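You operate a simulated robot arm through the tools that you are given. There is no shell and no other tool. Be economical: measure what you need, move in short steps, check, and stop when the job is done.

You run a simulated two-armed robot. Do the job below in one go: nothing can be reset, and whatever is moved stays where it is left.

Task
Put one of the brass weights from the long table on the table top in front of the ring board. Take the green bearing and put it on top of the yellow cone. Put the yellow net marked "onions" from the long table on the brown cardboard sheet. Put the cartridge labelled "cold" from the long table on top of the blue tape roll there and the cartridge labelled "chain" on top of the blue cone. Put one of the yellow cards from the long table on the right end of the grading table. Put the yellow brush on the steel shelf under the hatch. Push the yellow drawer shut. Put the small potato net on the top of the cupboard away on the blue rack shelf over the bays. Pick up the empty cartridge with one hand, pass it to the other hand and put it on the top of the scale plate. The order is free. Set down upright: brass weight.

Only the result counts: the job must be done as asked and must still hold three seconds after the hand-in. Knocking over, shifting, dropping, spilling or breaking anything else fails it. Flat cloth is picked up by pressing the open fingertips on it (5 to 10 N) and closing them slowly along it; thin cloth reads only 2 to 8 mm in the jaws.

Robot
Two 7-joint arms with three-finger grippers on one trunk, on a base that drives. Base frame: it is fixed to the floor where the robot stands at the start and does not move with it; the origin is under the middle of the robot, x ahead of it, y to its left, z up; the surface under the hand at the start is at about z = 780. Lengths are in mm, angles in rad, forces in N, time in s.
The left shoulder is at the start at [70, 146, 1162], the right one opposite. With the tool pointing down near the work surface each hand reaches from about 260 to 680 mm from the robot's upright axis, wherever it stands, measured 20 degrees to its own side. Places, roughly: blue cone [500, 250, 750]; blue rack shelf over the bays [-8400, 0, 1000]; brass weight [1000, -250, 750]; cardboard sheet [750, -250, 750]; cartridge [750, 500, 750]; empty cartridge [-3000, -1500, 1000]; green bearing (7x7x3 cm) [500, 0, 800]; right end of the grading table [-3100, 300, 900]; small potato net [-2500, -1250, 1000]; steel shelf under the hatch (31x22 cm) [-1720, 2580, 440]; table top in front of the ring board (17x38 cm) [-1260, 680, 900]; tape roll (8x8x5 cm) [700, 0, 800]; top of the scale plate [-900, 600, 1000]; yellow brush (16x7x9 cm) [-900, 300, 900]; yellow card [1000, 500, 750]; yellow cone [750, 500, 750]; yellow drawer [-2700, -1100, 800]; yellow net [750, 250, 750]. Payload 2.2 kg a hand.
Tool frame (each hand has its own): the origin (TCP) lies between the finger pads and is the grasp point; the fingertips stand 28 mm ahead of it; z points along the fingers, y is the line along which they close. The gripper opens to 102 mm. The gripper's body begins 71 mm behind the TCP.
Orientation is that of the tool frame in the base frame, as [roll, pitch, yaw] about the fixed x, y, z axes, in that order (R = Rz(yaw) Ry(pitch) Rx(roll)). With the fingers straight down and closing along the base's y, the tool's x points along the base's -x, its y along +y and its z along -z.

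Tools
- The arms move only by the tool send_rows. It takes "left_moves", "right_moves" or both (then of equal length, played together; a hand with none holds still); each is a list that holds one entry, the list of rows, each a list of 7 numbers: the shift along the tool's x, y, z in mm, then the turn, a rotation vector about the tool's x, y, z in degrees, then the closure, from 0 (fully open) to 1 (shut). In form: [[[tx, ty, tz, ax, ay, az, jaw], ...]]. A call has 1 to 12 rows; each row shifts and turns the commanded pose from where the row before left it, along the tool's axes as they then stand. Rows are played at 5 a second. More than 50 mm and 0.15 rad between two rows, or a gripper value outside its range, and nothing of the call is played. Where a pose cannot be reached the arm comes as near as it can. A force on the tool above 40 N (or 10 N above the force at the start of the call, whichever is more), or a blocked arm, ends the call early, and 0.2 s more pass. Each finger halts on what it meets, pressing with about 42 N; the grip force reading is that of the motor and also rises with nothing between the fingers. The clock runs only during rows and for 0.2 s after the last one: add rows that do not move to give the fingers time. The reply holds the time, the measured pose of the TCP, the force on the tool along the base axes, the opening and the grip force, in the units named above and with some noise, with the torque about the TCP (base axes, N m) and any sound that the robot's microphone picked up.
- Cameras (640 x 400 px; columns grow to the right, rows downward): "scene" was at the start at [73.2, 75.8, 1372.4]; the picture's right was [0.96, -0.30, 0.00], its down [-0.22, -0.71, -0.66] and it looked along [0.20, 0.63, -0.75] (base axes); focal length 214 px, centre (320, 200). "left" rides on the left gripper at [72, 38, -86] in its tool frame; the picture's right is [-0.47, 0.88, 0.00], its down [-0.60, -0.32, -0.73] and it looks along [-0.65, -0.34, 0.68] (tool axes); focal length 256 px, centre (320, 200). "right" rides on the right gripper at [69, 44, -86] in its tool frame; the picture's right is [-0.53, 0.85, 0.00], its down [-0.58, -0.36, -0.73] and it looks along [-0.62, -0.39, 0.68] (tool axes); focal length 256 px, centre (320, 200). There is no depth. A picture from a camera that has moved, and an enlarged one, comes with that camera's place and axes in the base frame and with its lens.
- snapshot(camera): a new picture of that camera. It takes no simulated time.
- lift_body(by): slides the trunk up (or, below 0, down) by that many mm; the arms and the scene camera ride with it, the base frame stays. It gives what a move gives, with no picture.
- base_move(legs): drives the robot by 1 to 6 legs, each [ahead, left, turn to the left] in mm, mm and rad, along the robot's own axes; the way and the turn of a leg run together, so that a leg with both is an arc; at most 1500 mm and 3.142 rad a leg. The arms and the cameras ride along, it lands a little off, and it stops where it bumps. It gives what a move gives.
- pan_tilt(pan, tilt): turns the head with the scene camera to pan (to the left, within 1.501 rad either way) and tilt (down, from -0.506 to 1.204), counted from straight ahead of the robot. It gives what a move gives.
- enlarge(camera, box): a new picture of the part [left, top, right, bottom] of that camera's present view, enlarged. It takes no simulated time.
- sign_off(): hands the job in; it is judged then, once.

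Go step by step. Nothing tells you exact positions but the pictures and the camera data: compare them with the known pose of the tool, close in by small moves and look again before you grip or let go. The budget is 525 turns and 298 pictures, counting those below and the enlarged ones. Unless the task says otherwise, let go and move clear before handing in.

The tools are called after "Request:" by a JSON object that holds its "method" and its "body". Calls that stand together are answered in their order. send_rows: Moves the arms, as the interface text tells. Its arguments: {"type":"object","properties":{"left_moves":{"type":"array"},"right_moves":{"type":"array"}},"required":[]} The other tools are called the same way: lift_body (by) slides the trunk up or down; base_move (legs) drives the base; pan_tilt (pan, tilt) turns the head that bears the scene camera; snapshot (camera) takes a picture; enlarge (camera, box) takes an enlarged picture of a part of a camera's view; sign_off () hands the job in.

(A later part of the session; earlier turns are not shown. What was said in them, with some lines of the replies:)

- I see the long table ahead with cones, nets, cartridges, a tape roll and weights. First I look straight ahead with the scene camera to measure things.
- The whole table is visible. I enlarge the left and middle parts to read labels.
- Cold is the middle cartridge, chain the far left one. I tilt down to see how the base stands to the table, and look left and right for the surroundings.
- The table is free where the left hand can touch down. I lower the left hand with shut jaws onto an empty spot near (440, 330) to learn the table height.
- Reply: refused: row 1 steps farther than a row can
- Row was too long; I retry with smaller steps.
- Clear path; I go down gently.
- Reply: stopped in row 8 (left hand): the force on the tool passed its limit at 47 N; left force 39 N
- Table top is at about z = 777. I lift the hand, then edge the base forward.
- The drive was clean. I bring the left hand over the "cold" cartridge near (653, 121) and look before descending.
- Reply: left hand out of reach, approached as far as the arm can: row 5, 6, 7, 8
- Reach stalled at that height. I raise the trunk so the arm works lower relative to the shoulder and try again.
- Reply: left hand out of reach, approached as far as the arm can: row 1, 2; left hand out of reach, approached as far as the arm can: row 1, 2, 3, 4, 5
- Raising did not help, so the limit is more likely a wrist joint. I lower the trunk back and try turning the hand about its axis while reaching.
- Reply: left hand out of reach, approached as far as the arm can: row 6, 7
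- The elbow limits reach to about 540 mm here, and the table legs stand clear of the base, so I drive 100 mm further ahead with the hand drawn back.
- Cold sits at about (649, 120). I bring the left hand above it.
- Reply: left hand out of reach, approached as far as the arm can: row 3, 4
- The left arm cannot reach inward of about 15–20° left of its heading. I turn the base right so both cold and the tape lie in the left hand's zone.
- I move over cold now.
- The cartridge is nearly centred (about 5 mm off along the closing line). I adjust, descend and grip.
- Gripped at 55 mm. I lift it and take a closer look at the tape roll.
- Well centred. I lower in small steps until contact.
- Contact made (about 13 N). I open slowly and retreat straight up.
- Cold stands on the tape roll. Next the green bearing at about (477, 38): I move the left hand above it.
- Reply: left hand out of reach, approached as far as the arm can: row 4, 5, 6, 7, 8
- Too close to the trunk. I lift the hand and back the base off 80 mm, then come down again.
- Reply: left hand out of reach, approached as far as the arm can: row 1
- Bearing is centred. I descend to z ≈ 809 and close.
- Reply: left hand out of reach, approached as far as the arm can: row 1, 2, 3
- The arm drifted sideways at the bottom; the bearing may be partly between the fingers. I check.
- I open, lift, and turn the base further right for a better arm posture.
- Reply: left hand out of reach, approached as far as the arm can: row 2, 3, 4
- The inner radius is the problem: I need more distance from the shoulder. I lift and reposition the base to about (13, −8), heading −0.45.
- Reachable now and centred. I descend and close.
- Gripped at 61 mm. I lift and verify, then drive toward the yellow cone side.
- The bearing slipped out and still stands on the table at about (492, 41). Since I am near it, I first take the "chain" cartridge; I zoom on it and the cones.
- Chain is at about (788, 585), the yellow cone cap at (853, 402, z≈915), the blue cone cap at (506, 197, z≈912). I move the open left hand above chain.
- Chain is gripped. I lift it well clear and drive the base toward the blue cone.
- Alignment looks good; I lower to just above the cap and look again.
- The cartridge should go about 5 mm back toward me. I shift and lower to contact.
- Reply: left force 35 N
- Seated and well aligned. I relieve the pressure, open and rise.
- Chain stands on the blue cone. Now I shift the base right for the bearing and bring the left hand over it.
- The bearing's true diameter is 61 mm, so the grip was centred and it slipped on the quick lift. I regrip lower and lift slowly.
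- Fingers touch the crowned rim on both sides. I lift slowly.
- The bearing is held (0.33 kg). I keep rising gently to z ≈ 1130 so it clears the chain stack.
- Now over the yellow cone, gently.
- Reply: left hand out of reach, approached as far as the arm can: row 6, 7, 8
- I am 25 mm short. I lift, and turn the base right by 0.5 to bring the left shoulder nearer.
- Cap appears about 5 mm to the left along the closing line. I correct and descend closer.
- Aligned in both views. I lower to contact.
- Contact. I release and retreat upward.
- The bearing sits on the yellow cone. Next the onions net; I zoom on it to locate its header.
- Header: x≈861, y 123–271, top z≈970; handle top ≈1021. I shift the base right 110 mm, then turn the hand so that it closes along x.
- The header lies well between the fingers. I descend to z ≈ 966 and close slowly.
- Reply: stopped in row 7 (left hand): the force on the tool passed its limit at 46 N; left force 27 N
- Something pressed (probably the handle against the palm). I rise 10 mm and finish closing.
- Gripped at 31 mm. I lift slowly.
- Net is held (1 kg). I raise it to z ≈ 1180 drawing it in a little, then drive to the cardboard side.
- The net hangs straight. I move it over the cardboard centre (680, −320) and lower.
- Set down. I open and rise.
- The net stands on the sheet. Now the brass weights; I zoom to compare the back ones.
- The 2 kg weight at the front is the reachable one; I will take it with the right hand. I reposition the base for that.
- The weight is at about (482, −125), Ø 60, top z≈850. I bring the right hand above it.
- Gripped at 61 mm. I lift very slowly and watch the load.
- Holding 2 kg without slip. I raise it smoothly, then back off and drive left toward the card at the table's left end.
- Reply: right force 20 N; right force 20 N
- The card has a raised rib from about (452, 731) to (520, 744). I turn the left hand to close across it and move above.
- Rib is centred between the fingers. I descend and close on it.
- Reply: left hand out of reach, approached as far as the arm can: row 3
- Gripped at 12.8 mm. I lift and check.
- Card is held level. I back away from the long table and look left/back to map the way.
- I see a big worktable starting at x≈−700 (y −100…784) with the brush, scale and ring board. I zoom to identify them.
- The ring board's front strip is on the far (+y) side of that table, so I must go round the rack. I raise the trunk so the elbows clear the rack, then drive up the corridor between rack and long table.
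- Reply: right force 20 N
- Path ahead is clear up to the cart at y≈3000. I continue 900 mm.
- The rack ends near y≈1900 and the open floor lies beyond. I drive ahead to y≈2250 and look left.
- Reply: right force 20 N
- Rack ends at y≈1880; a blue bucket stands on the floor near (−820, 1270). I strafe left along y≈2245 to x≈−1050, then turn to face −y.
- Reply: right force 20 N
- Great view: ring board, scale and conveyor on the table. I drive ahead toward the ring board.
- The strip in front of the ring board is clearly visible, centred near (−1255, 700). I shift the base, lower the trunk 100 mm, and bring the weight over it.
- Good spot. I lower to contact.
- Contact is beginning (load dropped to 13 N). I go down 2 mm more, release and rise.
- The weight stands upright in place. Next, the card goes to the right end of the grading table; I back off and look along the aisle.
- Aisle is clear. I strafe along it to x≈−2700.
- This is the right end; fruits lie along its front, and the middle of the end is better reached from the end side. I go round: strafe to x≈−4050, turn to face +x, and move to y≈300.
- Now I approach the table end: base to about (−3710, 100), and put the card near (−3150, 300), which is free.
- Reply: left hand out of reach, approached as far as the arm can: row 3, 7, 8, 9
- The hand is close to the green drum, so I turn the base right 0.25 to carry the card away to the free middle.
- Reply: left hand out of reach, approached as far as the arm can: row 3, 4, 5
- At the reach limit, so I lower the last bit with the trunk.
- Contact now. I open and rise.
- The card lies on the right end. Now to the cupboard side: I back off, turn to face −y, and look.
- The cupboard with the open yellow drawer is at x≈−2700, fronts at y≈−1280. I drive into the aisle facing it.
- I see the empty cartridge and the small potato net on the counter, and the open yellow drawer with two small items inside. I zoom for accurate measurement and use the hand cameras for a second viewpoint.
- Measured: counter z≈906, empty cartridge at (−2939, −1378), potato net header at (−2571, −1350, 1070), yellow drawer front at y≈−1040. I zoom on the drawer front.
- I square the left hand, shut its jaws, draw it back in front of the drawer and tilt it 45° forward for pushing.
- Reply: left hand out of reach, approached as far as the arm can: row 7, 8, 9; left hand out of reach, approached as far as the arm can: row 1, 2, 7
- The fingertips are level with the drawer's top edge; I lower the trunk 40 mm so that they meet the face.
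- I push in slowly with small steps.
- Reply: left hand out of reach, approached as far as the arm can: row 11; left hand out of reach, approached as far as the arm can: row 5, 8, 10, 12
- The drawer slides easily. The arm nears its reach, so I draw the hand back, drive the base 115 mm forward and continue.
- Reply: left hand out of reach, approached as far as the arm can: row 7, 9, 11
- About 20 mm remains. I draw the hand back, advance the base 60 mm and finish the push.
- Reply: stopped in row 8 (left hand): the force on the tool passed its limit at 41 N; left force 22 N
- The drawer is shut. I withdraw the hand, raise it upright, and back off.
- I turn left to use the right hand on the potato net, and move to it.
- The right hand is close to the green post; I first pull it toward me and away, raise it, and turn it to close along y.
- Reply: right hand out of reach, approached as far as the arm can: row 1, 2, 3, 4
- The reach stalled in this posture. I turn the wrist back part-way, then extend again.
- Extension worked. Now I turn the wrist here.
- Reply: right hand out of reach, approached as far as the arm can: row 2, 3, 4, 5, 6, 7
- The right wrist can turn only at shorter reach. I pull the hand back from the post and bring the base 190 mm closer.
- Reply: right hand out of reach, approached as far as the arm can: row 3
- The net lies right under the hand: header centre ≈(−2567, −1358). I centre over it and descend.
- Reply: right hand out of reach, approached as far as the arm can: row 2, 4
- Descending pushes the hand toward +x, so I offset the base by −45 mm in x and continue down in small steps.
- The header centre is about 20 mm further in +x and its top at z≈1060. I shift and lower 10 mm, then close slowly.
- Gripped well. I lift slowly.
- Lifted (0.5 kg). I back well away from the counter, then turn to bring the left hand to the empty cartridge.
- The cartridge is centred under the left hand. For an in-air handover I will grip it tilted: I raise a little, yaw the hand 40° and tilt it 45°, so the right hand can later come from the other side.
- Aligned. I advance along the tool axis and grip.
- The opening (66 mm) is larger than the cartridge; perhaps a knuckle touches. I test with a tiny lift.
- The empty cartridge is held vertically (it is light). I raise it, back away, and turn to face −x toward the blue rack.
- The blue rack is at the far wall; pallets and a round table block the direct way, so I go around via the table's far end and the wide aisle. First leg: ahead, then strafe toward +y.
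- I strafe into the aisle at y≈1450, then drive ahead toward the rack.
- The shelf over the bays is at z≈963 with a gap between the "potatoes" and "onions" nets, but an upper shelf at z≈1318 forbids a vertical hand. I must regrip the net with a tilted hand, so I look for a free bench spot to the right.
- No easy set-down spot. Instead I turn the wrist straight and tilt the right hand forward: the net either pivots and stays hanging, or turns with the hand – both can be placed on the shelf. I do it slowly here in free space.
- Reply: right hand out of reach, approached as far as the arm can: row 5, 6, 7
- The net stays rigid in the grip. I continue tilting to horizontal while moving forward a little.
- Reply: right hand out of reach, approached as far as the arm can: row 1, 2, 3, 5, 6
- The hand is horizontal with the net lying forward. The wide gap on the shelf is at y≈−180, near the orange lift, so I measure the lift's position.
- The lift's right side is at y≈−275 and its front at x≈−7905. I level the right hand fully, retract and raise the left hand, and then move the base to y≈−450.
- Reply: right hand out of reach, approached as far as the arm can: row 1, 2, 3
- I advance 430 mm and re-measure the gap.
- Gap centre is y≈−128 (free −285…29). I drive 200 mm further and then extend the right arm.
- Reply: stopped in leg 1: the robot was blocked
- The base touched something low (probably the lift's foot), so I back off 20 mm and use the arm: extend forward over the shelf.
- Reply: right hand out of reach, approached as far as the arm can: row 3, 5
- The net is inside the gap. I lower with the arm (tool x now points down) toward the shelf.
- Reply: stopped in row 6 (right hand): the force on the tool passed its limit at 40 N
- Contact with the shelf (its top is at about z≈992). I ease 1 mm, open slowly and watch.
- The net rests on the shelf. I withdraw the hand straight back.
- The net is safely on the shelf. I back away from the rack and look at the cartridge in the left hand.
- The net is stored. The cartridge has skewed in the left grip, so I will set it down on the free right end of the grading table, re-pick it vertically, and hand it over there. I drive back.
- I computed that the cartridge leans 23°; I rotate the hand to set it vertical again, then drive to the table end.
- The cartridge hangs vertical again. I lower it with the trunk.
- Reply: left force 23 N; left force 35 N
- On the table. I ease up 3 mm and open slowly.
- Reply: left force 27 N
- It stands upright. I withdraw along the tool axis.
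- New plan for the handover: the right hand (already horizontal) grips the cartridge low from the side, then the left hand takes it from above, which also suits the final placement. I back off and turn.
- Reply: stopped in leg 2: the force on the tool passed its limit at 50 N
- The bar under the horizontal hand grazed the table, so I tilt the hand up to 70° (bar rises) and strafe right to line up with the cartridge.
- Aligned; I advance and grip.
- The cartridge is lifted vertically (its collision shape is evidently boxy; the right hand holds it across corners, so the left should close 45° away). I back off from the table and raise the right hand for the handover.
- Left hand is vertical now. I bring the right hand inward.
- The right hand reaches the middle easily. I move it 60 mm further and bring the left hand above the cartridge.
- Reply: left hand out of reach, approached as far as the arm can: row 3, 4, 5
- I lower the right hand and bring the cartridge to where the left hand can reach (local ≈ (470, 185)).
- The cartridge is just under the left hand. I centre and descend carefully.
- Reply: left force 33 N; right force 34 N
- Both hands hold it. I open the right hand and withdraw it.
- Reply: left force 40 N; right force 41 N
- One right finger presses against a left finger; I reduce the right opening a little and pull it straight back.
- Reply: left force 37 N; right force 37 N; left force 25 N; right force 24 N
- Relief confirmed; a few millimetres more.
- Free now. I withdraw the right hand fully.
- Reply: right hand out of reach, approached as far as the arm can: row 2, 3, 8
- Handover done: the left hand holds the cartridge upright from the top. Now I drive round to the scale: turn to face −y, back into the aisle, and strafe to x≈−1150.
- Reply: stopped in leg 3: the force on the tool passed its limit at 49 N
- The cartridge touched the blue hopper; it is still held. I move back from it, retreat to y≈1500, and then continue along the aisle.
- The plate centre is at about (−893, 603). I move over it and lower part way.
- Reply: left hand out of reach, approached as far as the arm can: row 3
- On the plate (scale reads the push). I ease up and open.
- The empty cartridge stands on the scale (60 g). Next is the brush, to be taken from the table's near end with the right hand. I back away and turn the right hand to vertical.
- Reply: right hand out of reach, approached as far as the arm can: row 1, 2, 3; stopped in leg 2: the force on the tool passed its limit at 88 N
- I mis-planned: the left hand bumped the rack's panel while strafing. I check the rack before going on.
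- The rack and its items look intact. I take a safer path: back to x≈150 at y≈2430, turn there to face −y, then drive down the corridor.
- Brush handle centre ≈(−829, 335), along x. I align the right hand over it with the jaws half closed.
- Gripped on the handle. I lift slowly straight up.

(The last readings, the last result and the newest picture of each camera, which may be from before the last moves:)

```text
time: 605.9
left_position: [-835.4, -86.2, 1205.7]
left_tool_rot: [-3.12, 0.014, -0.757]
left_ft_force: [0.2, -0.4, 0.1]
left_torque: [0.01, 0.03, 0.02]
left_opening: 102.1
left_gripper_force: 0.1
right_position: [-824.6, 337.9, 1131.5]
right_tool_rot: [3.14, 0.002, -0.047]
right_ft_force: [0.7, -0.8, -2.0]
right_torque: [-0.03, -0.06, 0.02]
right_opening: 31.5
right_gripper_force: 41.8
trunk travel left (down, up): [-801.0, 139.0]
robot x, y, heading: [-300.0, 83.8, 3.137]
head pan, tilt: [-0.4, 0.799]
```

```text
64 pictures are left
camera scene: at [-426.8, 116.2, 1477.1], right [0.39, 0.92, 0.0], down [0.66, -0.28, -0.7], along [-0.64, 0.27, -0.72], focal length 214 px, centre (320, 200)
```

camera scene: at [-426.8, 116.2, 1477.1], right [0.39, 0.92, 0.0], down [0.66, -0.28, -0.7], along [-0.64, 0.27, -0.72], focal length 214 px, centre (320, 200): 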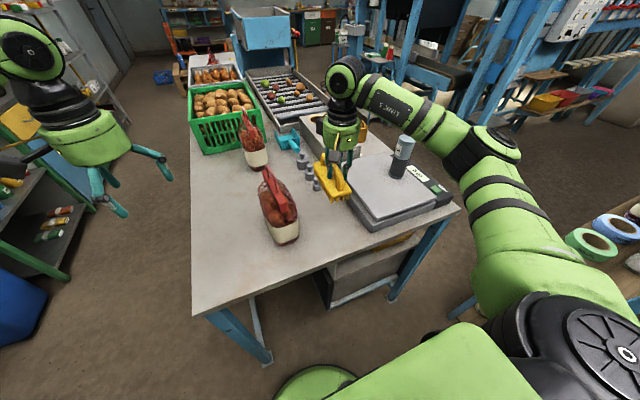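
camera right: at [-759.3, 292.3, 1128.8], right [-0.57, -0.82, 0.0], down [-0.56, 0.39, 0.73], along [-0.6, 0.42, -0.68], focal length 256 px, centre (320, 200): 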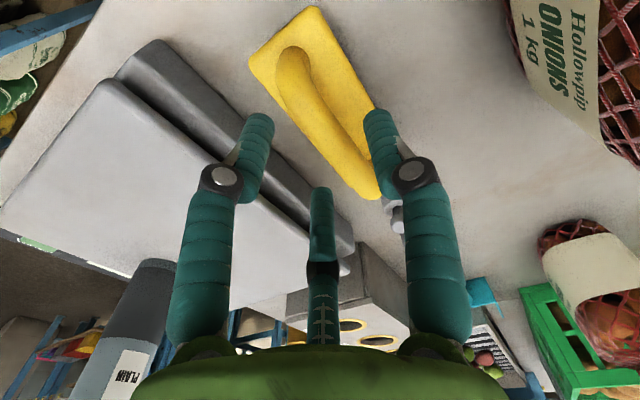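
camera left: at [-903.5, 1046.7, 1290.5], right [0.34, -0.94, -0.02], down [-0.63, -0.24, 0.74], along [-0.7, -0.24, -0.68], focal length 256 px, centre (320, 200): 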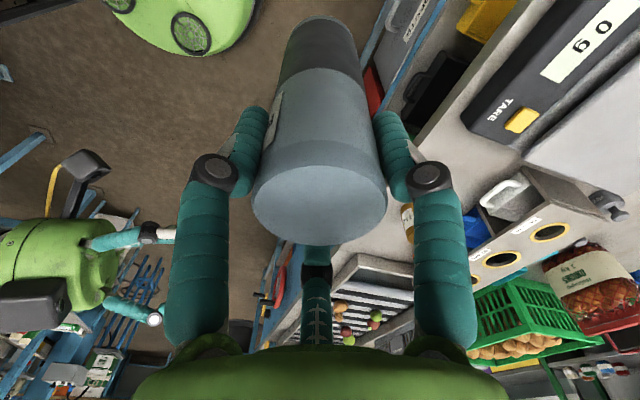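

Brush held. I raise the trunk and drive back through the corridor to the open floor in front of the blue machine.

Request:
{"method": "lift_body", "body": {"by": 100}}

Request:
{"method": "base_move", "body": {"legs": [[-440, 0, 0], [0, 0, -1.567], [1085, 0, 0], [1085, 0, 0], [0, 1150, 0], [0, 0, 1.57]]}}

Request:
{"method": "pan_tilt", "body": {"pan": -0.3, "tilt": 0.7}}

Request:
{"method": "snapshot", "body": {"camera": "scene"}}

```text
time: 607.2
left_position: [-834.9, -87.3, 1306.6]
left_tool_rot: [-3.118, 0.012, -0.756]
left_ft_force: [0.3, 0.3, -0.6]
left_torque: [-0.01, 0.03, 0.0]
left_opening: 101.9
left_gripper_force: 0.1
right_position: [-825.9, 337.0, 1230.4]
right_tool_rot: [3.141, 0.005, -0.047]
right_ft_force: [-0.7, -1.1, -0.9]
right_torque: [0.01, 0.0, -0.01]
right_opening: 31.3
right_gripper_force: 42.0
trunk travel left (down, up): [-901.0, 39.0]
robot x, y, heading: [-304.2, 81.4, 3.133]
head pan, tilt: [-0.4, 0.799]
```

```text
time: 633.5
left_position: [-1513.2, 2149.8, 1306.3]
left_tool_rot: [-3.118, 0.013, -0.782]
left_ft_force: [0.7, 0.1, 0.2]
left_torque: [-0.04, 0.05, -0.01]
left_opening: 102.1
left_gripper_force: 0.1
right_position: [-1493.7, 2575.7, 1230.5]
right_tool_rot: [3.14, 0.003, -0.071]
right_ft_force: [0.2, 0.2, -0.9]
right_torque: [-0.01, -0.09, 0.01]
right_opening: 31.0
right_gripper_force: 42.1
trunk travel left (down, up): [-901.0, 39.0]
robot x, y, heading: [-980.0, 2305.1, 3.113]
head pan, tilt: [-0.4, 0.799]
```

```text
time: 634.2
left_position: [-1513.1, 2149.2, 1306.6]
left_tool_rot: [-3.119, 0.014, -0.783]
left_ft_force: [-0.5, -0.3, 0.3]
left_torque: [-0.03, 0.02, 0.02]
left_opening: 102.2
left_gripper_force: 0.0
right_position: [-1493.9, 2573.2, 1229.6]
right_tool_rot: [3.139, 0.005, -0.073]
right_ft_force: [-0.8, -0.6, -0.5]
right_torque: [0.04, -0.05, 0.02]
right_opening: 31.0
right_gripper_force: 42.4
trunk travel left (down, up): [-901.0, 39.0]
robot x, y, heading: [-977.9, 2306.1, 3.113]
head pan, tilt: [-0.3, 0.7]
```

```text
63 pictures are left
camera scene: at [-1108.2, 2336.9, 1585.3], right [0.32, 0.95, 0.0], down [0.61, -0.21, -0.76], along [-0.72, 0.25, -0.64], focal length 214 px, centre (320, 200)
```

scene: 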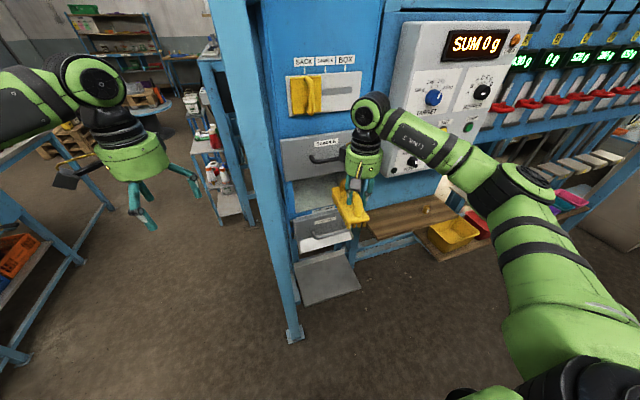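

Request:
{"method": "enlarge", "body": {"camera": "scene", "box": [250, 130, 400, 350]}}

```text
1.82 times, centred on (325, 240) of scene
camera zoom: at [-1108.2, 2336.9, 1585.3], right [0.32, 0.95, 0.0], down [0.61, -0.21, -0.76], along [-0.72, 0.25, -0.64], focal length 390 px, centre (311, 127)
```

zoom: 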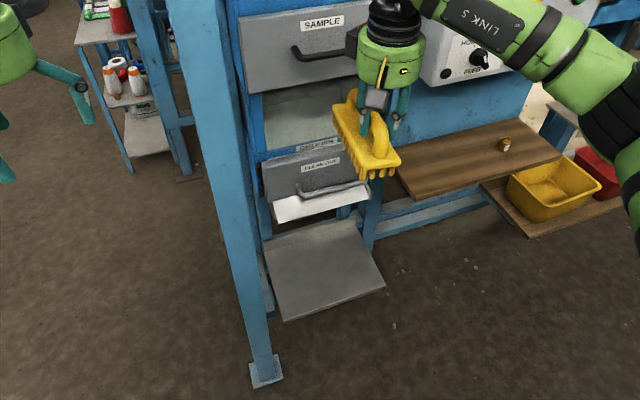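

Request:
{"method": "snapshot", "body": {"camera": "right"}}

Request:
{"method": "snapshot", "body": {"camera": "left"}}

```text
61 pictures are left
camera right: at [-1429.6, 2525.9, 1318.0], right [-0.59, -0.81, 0.0], down [-0.55, 0.41, 0.73], along [-0.59, 0.43, -0.68], focal length 256 px, centre (320, 200)
```

right: 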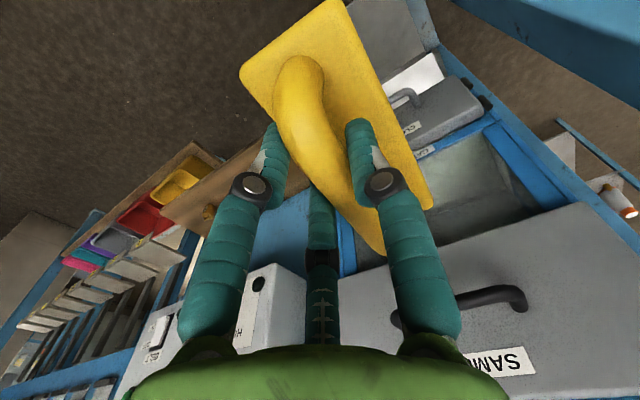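

```text
60 pictures are left
camera left: at [-1489.0, 2070.4, 1390.4], right [-0.95, -0.3, -0.01], down [-0.21, 0.63, 0.75], along [-0.21, 0.71, -0.67], focal length 256 px, centre (320, 200)
```

left: 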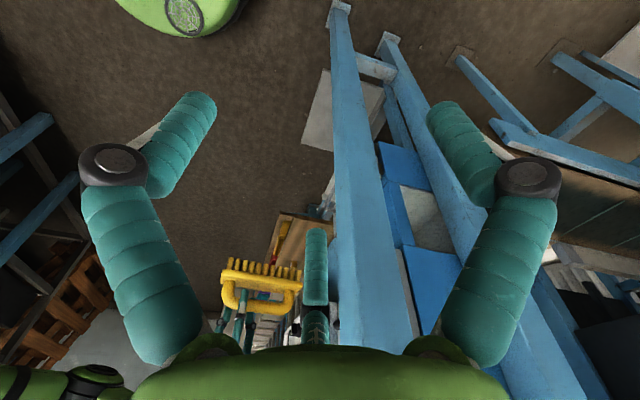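

The hatch plane is at x≈−1640 with its flap at z≈870; the shelf (z≈440) has room beneath it. I lower the trunk first so the hand is below the flap, then go forward.

Request:
{"method": "lift_body", "body": {"by": -660}}

Request:
{"method": "snapshot", "body": {"camera": "scene"}}

```text
refused: -660 is not a number from -400 to 400
```

```text
59 pictures are left
camera scene: at [-1108.2, 2336.9, 1585.3], right [0.32, 0.95, 0.0], down [0.61, -0.21, -0.76], along [-0.72, 0.25, -0.64], focal length 214 px, centre (320, 200)
```

scene: 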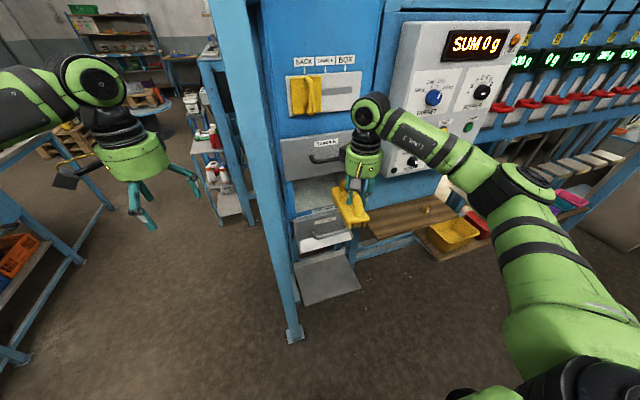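

The step limit is 400, so I lower in two moves.

Request:
{"method": "lift_body", "body": {"by": -400}}

Request:
{"method": "lift_body", "body": {"by": -260}}

Request:
{"method": "pan_tilt", "body": {"pan": -0.4, "tilt": 0.5}}

Request:
{"method": "snapshot", "body": {"camera": "scene"}}

```text
time: 638.0
left_position: [-1514.1, 2149.0, 907.1]
left_tool_rot: [-3.119, 0.011, -0.783]
left_ft_force: [-0.5, -0.1, 0.6]
left_torque: [0.01, -0.02, 0.02]
left_opening: 102.1
left_gripper_force: 0.1
right_position: [-1494.3, 2574.6, 831.3]
right_tool_rot: [3.14, 0.002, -0.069]
right_ft_force: [-0.3, 0.2, -1.1]
right_torque: [-0.02, 0.01, -0.03]
right_opening: 31.2
right_gripper_force: 42.1
trunk travel left (down, up): [-501.0, 439.0]
robot x, y, heading: [-980.8, 2305.9, 3.113]
head pan, tilt: [-0.3, 0.7]
```

```text
time: 640.7
left_position: [-1513.6, 2150.6, 647.0]
left_tool_rot: [-3.119, 0.013, -0.783]
left_ft_force: [0.8, -0.4, -0.2]
left_torque: [-0.02, 0.02, 0.03]
left_opening: 101.9
left_gripper_force: 0.1
right_position: [-1494.6, 2573.7, 570.8]
right_tool_rot: [3.139, 0.003, -0.071]
right_ft_force: [-0.6, -0.9, -1.3]
right_torque: [0.01, -0.03, -0.01]
right_opening: 31.0
right_gripper_force: 42.3
trunk travel left (down, up): [-241.0, 699.0]
robot x, y, heading: [-975.1, 2305.1, 3.112]
head pan, tilt: [-0.3, 0.7]
```

```text
time: 641.4
left_position: [-1512.9, 2149.5, 645.4]
left_tool_rot: [-3.117, 0.012, -0.781]
left_ft_force: [0.1, 0.5, -0.4]
left_torque: [-0.03, -0.01, 0.01]
left_opening: 102.0
left_gripper_force: 0.1
right_position: [-1494.0, 2574.6, 570.7]
right_tool_rot: [3.141, 0.003, -0.071]
right_ft_force: [0.2, 0.5, -1.2]
right_torque: [0.0, -0.07, 0.0]
right_opening: 31.3
right_gripper_force: 42.4
trunk travel left (down, up): [-241.0, 699.0]
robot x, y, heading: [-979.9, 2306.4, 3.115]
head pan, tilt: [-0.4, 0.499]
```

```text
58 pictures are left
camera scene: at [-1110.5, 2347.1, 943.0], right [0.42, 0.91, 0.0], down [0.44, -0.2, -0.88], along [-0.8, 0.36, -0.48], focal length 214 px, centre (320, 200)
```

scene: 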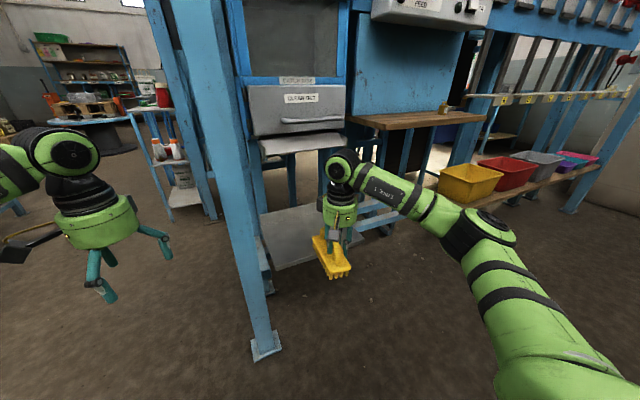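

The flap is at x≈−1711, z≈777, so I keep the hand at x≈−1652. I lower to just above shelf height and advance.

Request:
{"method": "lift_body", "body": {"by": -32}}

Request:
{"method": "base_move", "body": {"legs": [[110, 0, 0.02]]}}

Request:
{"method": "snapshot", "body": {"camera": "scene"}}

```text
time: 642.2
left_position: [-1512.6, 2149.2, 613.6]
left_tool_rot: [-3.116, 0.012, -0.783]
left_ft_force: [0.7, 0.4, 0.4]
left_torque: [0.01, 0.01, 0.04]
left_opening: 102.1
left_gripper_force: 0.0
right_position: [-1494.8, 2572.9, 539.2]
right_tool_rot: [3.14, 0.003, -0.071]
right_ft_force: [0.1, -0.7, -2.3]
right_torque: [0.04, -0.01, 0.04]
right_opening: 31.6
right_gripper_force: 41.8
trunk travel left (down, up): [-209.0, 731.0]
robot x, y, heading: [-978.1, 2303.1, 3.11]
head pan, tilt: [-0.4, 0.499]
```

```text
time: 643.4
left_position: [-1619.4, 2140.7, 613.7]
left_tool_rot: [-3.121, 0.012, -0.764]
left_ft_force: [-0.2, 0.3, -1.4]
left_torque: [0.01, -0.03, 0.02]
left_opening: 101.8
left_gripper_force: 0.0
right_position: [-1608.9, 2565.6, 538.6]
right_tool_rot: [3.14, 0.004, -0.053]
right_ft_force: [0.2, 0.1, -1.6]
right_torque: [-0.01, -0.03, -0.02]
right_opening: 31.0
right_gripper_force: 41.3
trunk travel left (down, up): [-209.0, 731.0]
robot x, y, heading: [-1086.1, 2308.3, 3.135]
head pan, tilt: [-0.4, 0.499]
```

```text
57 pictures are left
camera scene: at [-1220.5, 2346.6, 911.0], right [0.4, 0.92, 0.0], down [0.44, -0.19, -0.88], along [-0.81, 0.35, -0.48], focal length 214 px, centre (320, 200)
```

scene: 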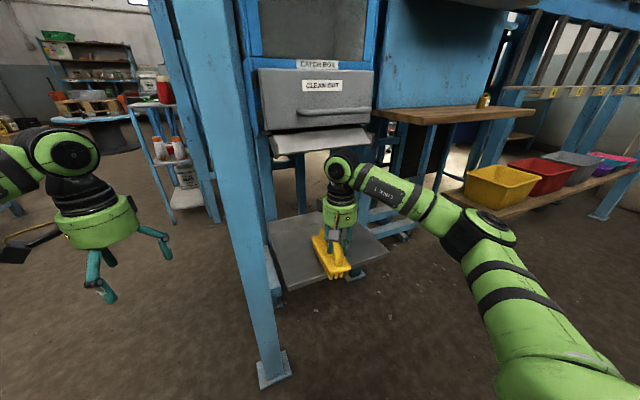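

Request:
{"method": "send_rows", "body": {"right_moves": [[[-20, -6, 0, 0, 0, 0, 1], [-25, -6, 0, 0, 0, 0, 1], [0, 0, 0, 0, 0, 0, 1]]]}}

Request:
{"method": "enlarge", "body": {"camera": "scene", "box": [250, 110, 410, 310]}}

```text
time: 644.2
left_position: [-1619.6, 2141.1, 614.4]
left_tool_rot: [-3.12, 0.013, -0.762]
left_ft_force: [-0.6, -0.1, -0.7]
left_torque: [0.01, 0.01, 0.01]
left_opening: 102.0
left_gripper_force: 0.0
right_position: [-1652.7, 2580.2, 540.1]
right_tool_rot: [3.14, 0.002, -0.05]
right_ft_force: [1.1, 0.0, -0.6]
right_torque: [0.0, -0.07, 0.03]
right_opening: 31.1
right_gripper_force: 42.2
trunk travel left (down, up): [-209.0, 731.0]
robot x, y, heading: [-1084.9, 2312.9, 3.128]
head pan, tilt: [-0.4, 0.499]
```

```text
2.00 times, centred on (330, 210) of scene
camera zoom: at [-1220.2, 2346.6, 911.0], right [0.4, 0.92, 0.0], down [0.44, -0.19, -0.88], along [-0.81, 0.35, -0.48], focal length 429 px, centre (300, 180)
```

zoom: 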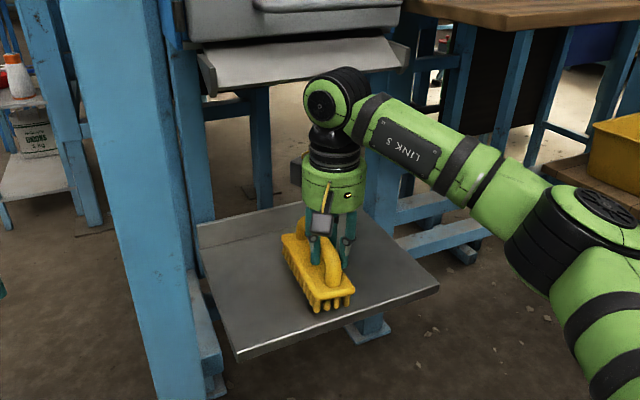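

The brush is over the shelf and will fit fully. I lower the last bit.

Request:
{"method": "lift_body", "body": {"by": -14}}

Request:
{"method": "lift_body", "body": {"by": -4}}

```text
time: 644.8
left_position: [-1617.4, 2140.7, 602.3]
left_tool_rot: [-3.119, 0.017, -0.763]
left_ft_force: [0.4, 0.2, 0.7]
left_torque: [0.0, -0.02, 0.01]
left_opening: 102.0
left_gripper_force: 0.0
right_position: [-1652.6, 2576.5, 531.5]
right_tool_rot: [3.135, 0.016, -0.05]
right_ft_force: [-4.1, -6.4, 28.4]
right_torque: [-0.12, -0.66, -0.16]
right_opening: 30.9
right_gripper_force: 42.1
trunk travel left (down, up): [-195.0, 745.0]
robot x, y, heading: [-1086.2, 2313.3, 3.137]
head pan, tilt: [-0.4, 0.499]
```

```text
time: 645.2
left_position: [-1619.1, 2140.8, 598.2]
left_tool_rot: [-3.121, 0.015, -0.762]
left_ft_force: [0.3, 0.0, -0.1]
left_torque: [0.02, -0.01, 0.03]
left_opening: 102.2
left_gripper_force: 0.0
right_position: [-1652.6, 2577.2, 532.1]
right_tool_rot: [3.129, 0.022, -0.046]
right_ft_force: [1.7, -2.5, 15.6]
right_torque: [0.08, -0.92, -0.12]
right_opening: 31.1
right_gripper_force: 41.8
trunk travel left (down, up): [-192.0, 748.0]
robot x, y, heading: [-1084.9, 2305.9, 3.133]
head pan, tilt: [-0.4, 0.499]
stopped: the force on the tool passed its limit at 41 N (the readings are from after the stop); the commanded pose is now the measured one
```

Contact. I ease up, open and look.

Request:
{"method": "lift_body", "body": {"by": 2}}

Request:
{"method": "send_rows", "body": {"right_moves": [[[0, 0, 0, 0, 0, 0, 0.8], [0, 0, 0, 0, 0, 0, 0.65], [0, 0, 0, 0, 0, 0, 0.5], [0, 0, 0, 0, 0, 0, 0.45], [0, 0, 0, 0, 0, 0, 0.45]]]}}

Request:
{"method": "enlarge", "body": {"camera": "scene", "box": [250, 110, 410, 310]}}

```text
time: 645.8
left_position: [-1619.4, 2140.4, 600.0]
left_tool_rot: [-3.119, 0.015, -0.762]
left_ft_force: [0.5, 0.1, 0.3]
left_torque: [0.0, 0.0, 0.01]
left_opening: 101.8
left_gripper_force: 0.0
right_position: [-1653.2, 2575.4, 531.3]
right_tool_rot: [3.132, 0.019, -0.046]
right_ft_force: [1.7, -3.4, 11.4]
right_torque: [0.02, 0.29, 0.06]
right_opening: 31.1
right_gripper_force: 41.9
trunk travel left (down, up): [-194.0, 746.0]
robot x, y, heading: [-1085.4, 2310.5, 3.134]
head pan, tilt: [-0.4, 0.499]
```

```text
time: 647.0
left_position: [-1620.5, 2140.7, 599.7]
left_tool_rot: [-3.12, 0.011, -0.763]
left_ft_force: [-0.7, 0.2, -0.1]
left_torque: [-0.02, 0.01, 0.0]
left_opening: 101.9
left_gripper_force: 0.1
right_position: [-1653.5, 2578.4, 529.9]
right_tool_rot: [3.132, 0.016, -0.048]
right_ft_force: [-0.1, -1.2, -0.7]
right_torque: [0.0, 0.0, 0.02]
right_opening: 55.9
right_gripper_force: 0.0
trunk travel left (down, up): [-194.0, 746.0]
robot x, y, heading: [-1088.0, 2305.7, 3.133]
head pan, tilt: [-0.4, 0.499]
```

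```text
2.00 times, centred on (330, 210) of scene
camera zoom: at [-1220.1, 2346.3, 895.9], right [0.4, 0.92, 0.0], down [0.44, -0.19, -0.88], along [-0.81, 0.35, -0.48], focal length 429 px, centre (300, 180)
```

zoom: 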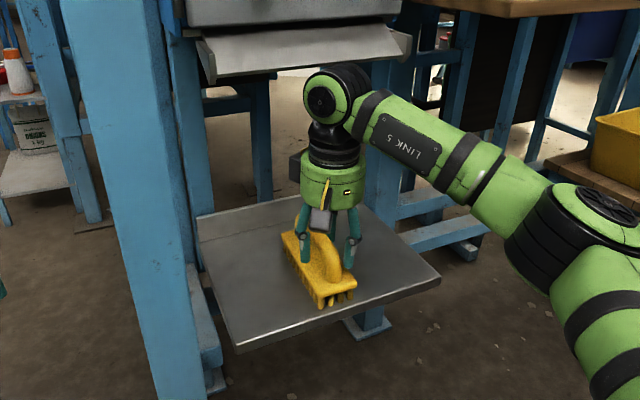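

The brush stands on the shelf. I draw the hand back and up, clear of the hatch.

Request:
{"method": "send_rows", "body": {"right_moves": [[[6, 0, -12, 0, 0, 0, 0.4], [8, 0, -15, 0, 0, 0, 0.4], [12, 0, -15, 0, 0, 0, 0.4], [25, 0, -15, 0, 0, 0, 0.4], [40, 0, -10, 0, 0, 0, 0.4], [40, 0, 0, 0, 0, 0, 0.4]]]}}

Request:
{"method": "base_move", "body": {"legs": [[-200, 0, 0]]}}

Request:
{"method": "snapshot", "body": {"camera": "scene"}}

```text
time: 648.4
left_position: [-1620.1, 2141.5, 600.2]
left_tool_rot: [-3.119, 0.015, -0.765]
left_ft_force: [-0.4, -0.1, 0.5]
left_torque: [-0.04, -0.02, -0.01]
left_opening: 102.1
left_gripper_force: 0.1
right_position: [-1522.2, 2570.3, 595.6]
right_tool_rot: [3.131, 0.015, -0.047]
right_ft_force: [0.3, -0.1, 0.5]
right_torque: [0.01, 0.01, 0.03]
right_opening: 61.3
right_gripper_force: 0.1
trunk travel left (down, up): [-194.0, 746.0]
robot x, y, heading: [-1085.9, 2311.3, 3.137]
head pan, tilt: [-0.4, 0.499]
```

```text
time: 650.0
left_position: [-1420.2, 2138.5, 599.9]
left_tool_rot: [-3.118, 0.014, -0.761]
left_ft_force: [0.2, 0.0, 0.5]
left_torque: [-0.01, 0.03, 0.01]
left_opening: 102.2
left_gripper_force: 0.0
right_position: [-1323.4, 2568.2, 594.3]
right_tool_rot: [3.132, 0.017, -0.046]
right_ft_force: [-0.4, -0.3, -0.4]
right_torque: [0.03, 0.0, 0.04]
right_opening: 61.5
right_gripper_force: 0.0
trunk travel left (down, up): [-194.0, 746.0]
robot x, y, heading: [-892.7, 2305.9, 3.133]
head pan, tilt: [-0.4, 0.499]
```

```text
54 pictures are left
camera scene: at [-1020.0, 2344.4, 896.0], right [0.4, 0.92, 0.0], down [0.44, -0.19, -0.88], along [-0.81, 0.35, -0.48], focal length 214 px, centre (320, 200)
```

scene: 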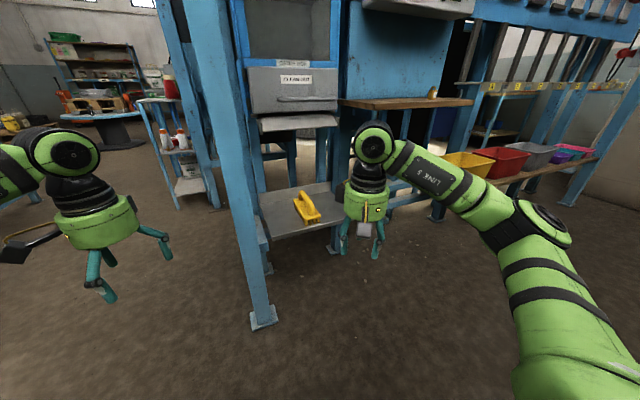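

The brush is on the shelf, and every item was set down and seen in place. I hand the job in.

Request:
{"method": "sign_off", "body": {}}

```text
The job is handed in.
```

I handed the job in with all ten items done. I saw each one in place when I let go, but I did not go back for a final check of everything.

Some things did not go cleanly:
- **Potato net:** it lies on its side on the rack shelf. The hand could not fit upright under the shelf above.
- **Brush:** it sits near the front of the steel shelf, because the hatch flap kept the hand from going deeper.
- **Bumps while driving:**
  - The left hand hit the rack with the hanging bags hard (88 N). I looked at it right after and it seemed unmoved.
  - The held cartridge touched the blue hopper on the grading table.
  - The underside of the right hand scraped the table's right end.
  - The base was stopped by something at the orange lift, which looked unmoved.
- **Empty cartridge:** partway through I set it down once on the grading table's right end to re-grip it. The hand-to-hand pass was then done in the air, right to left.
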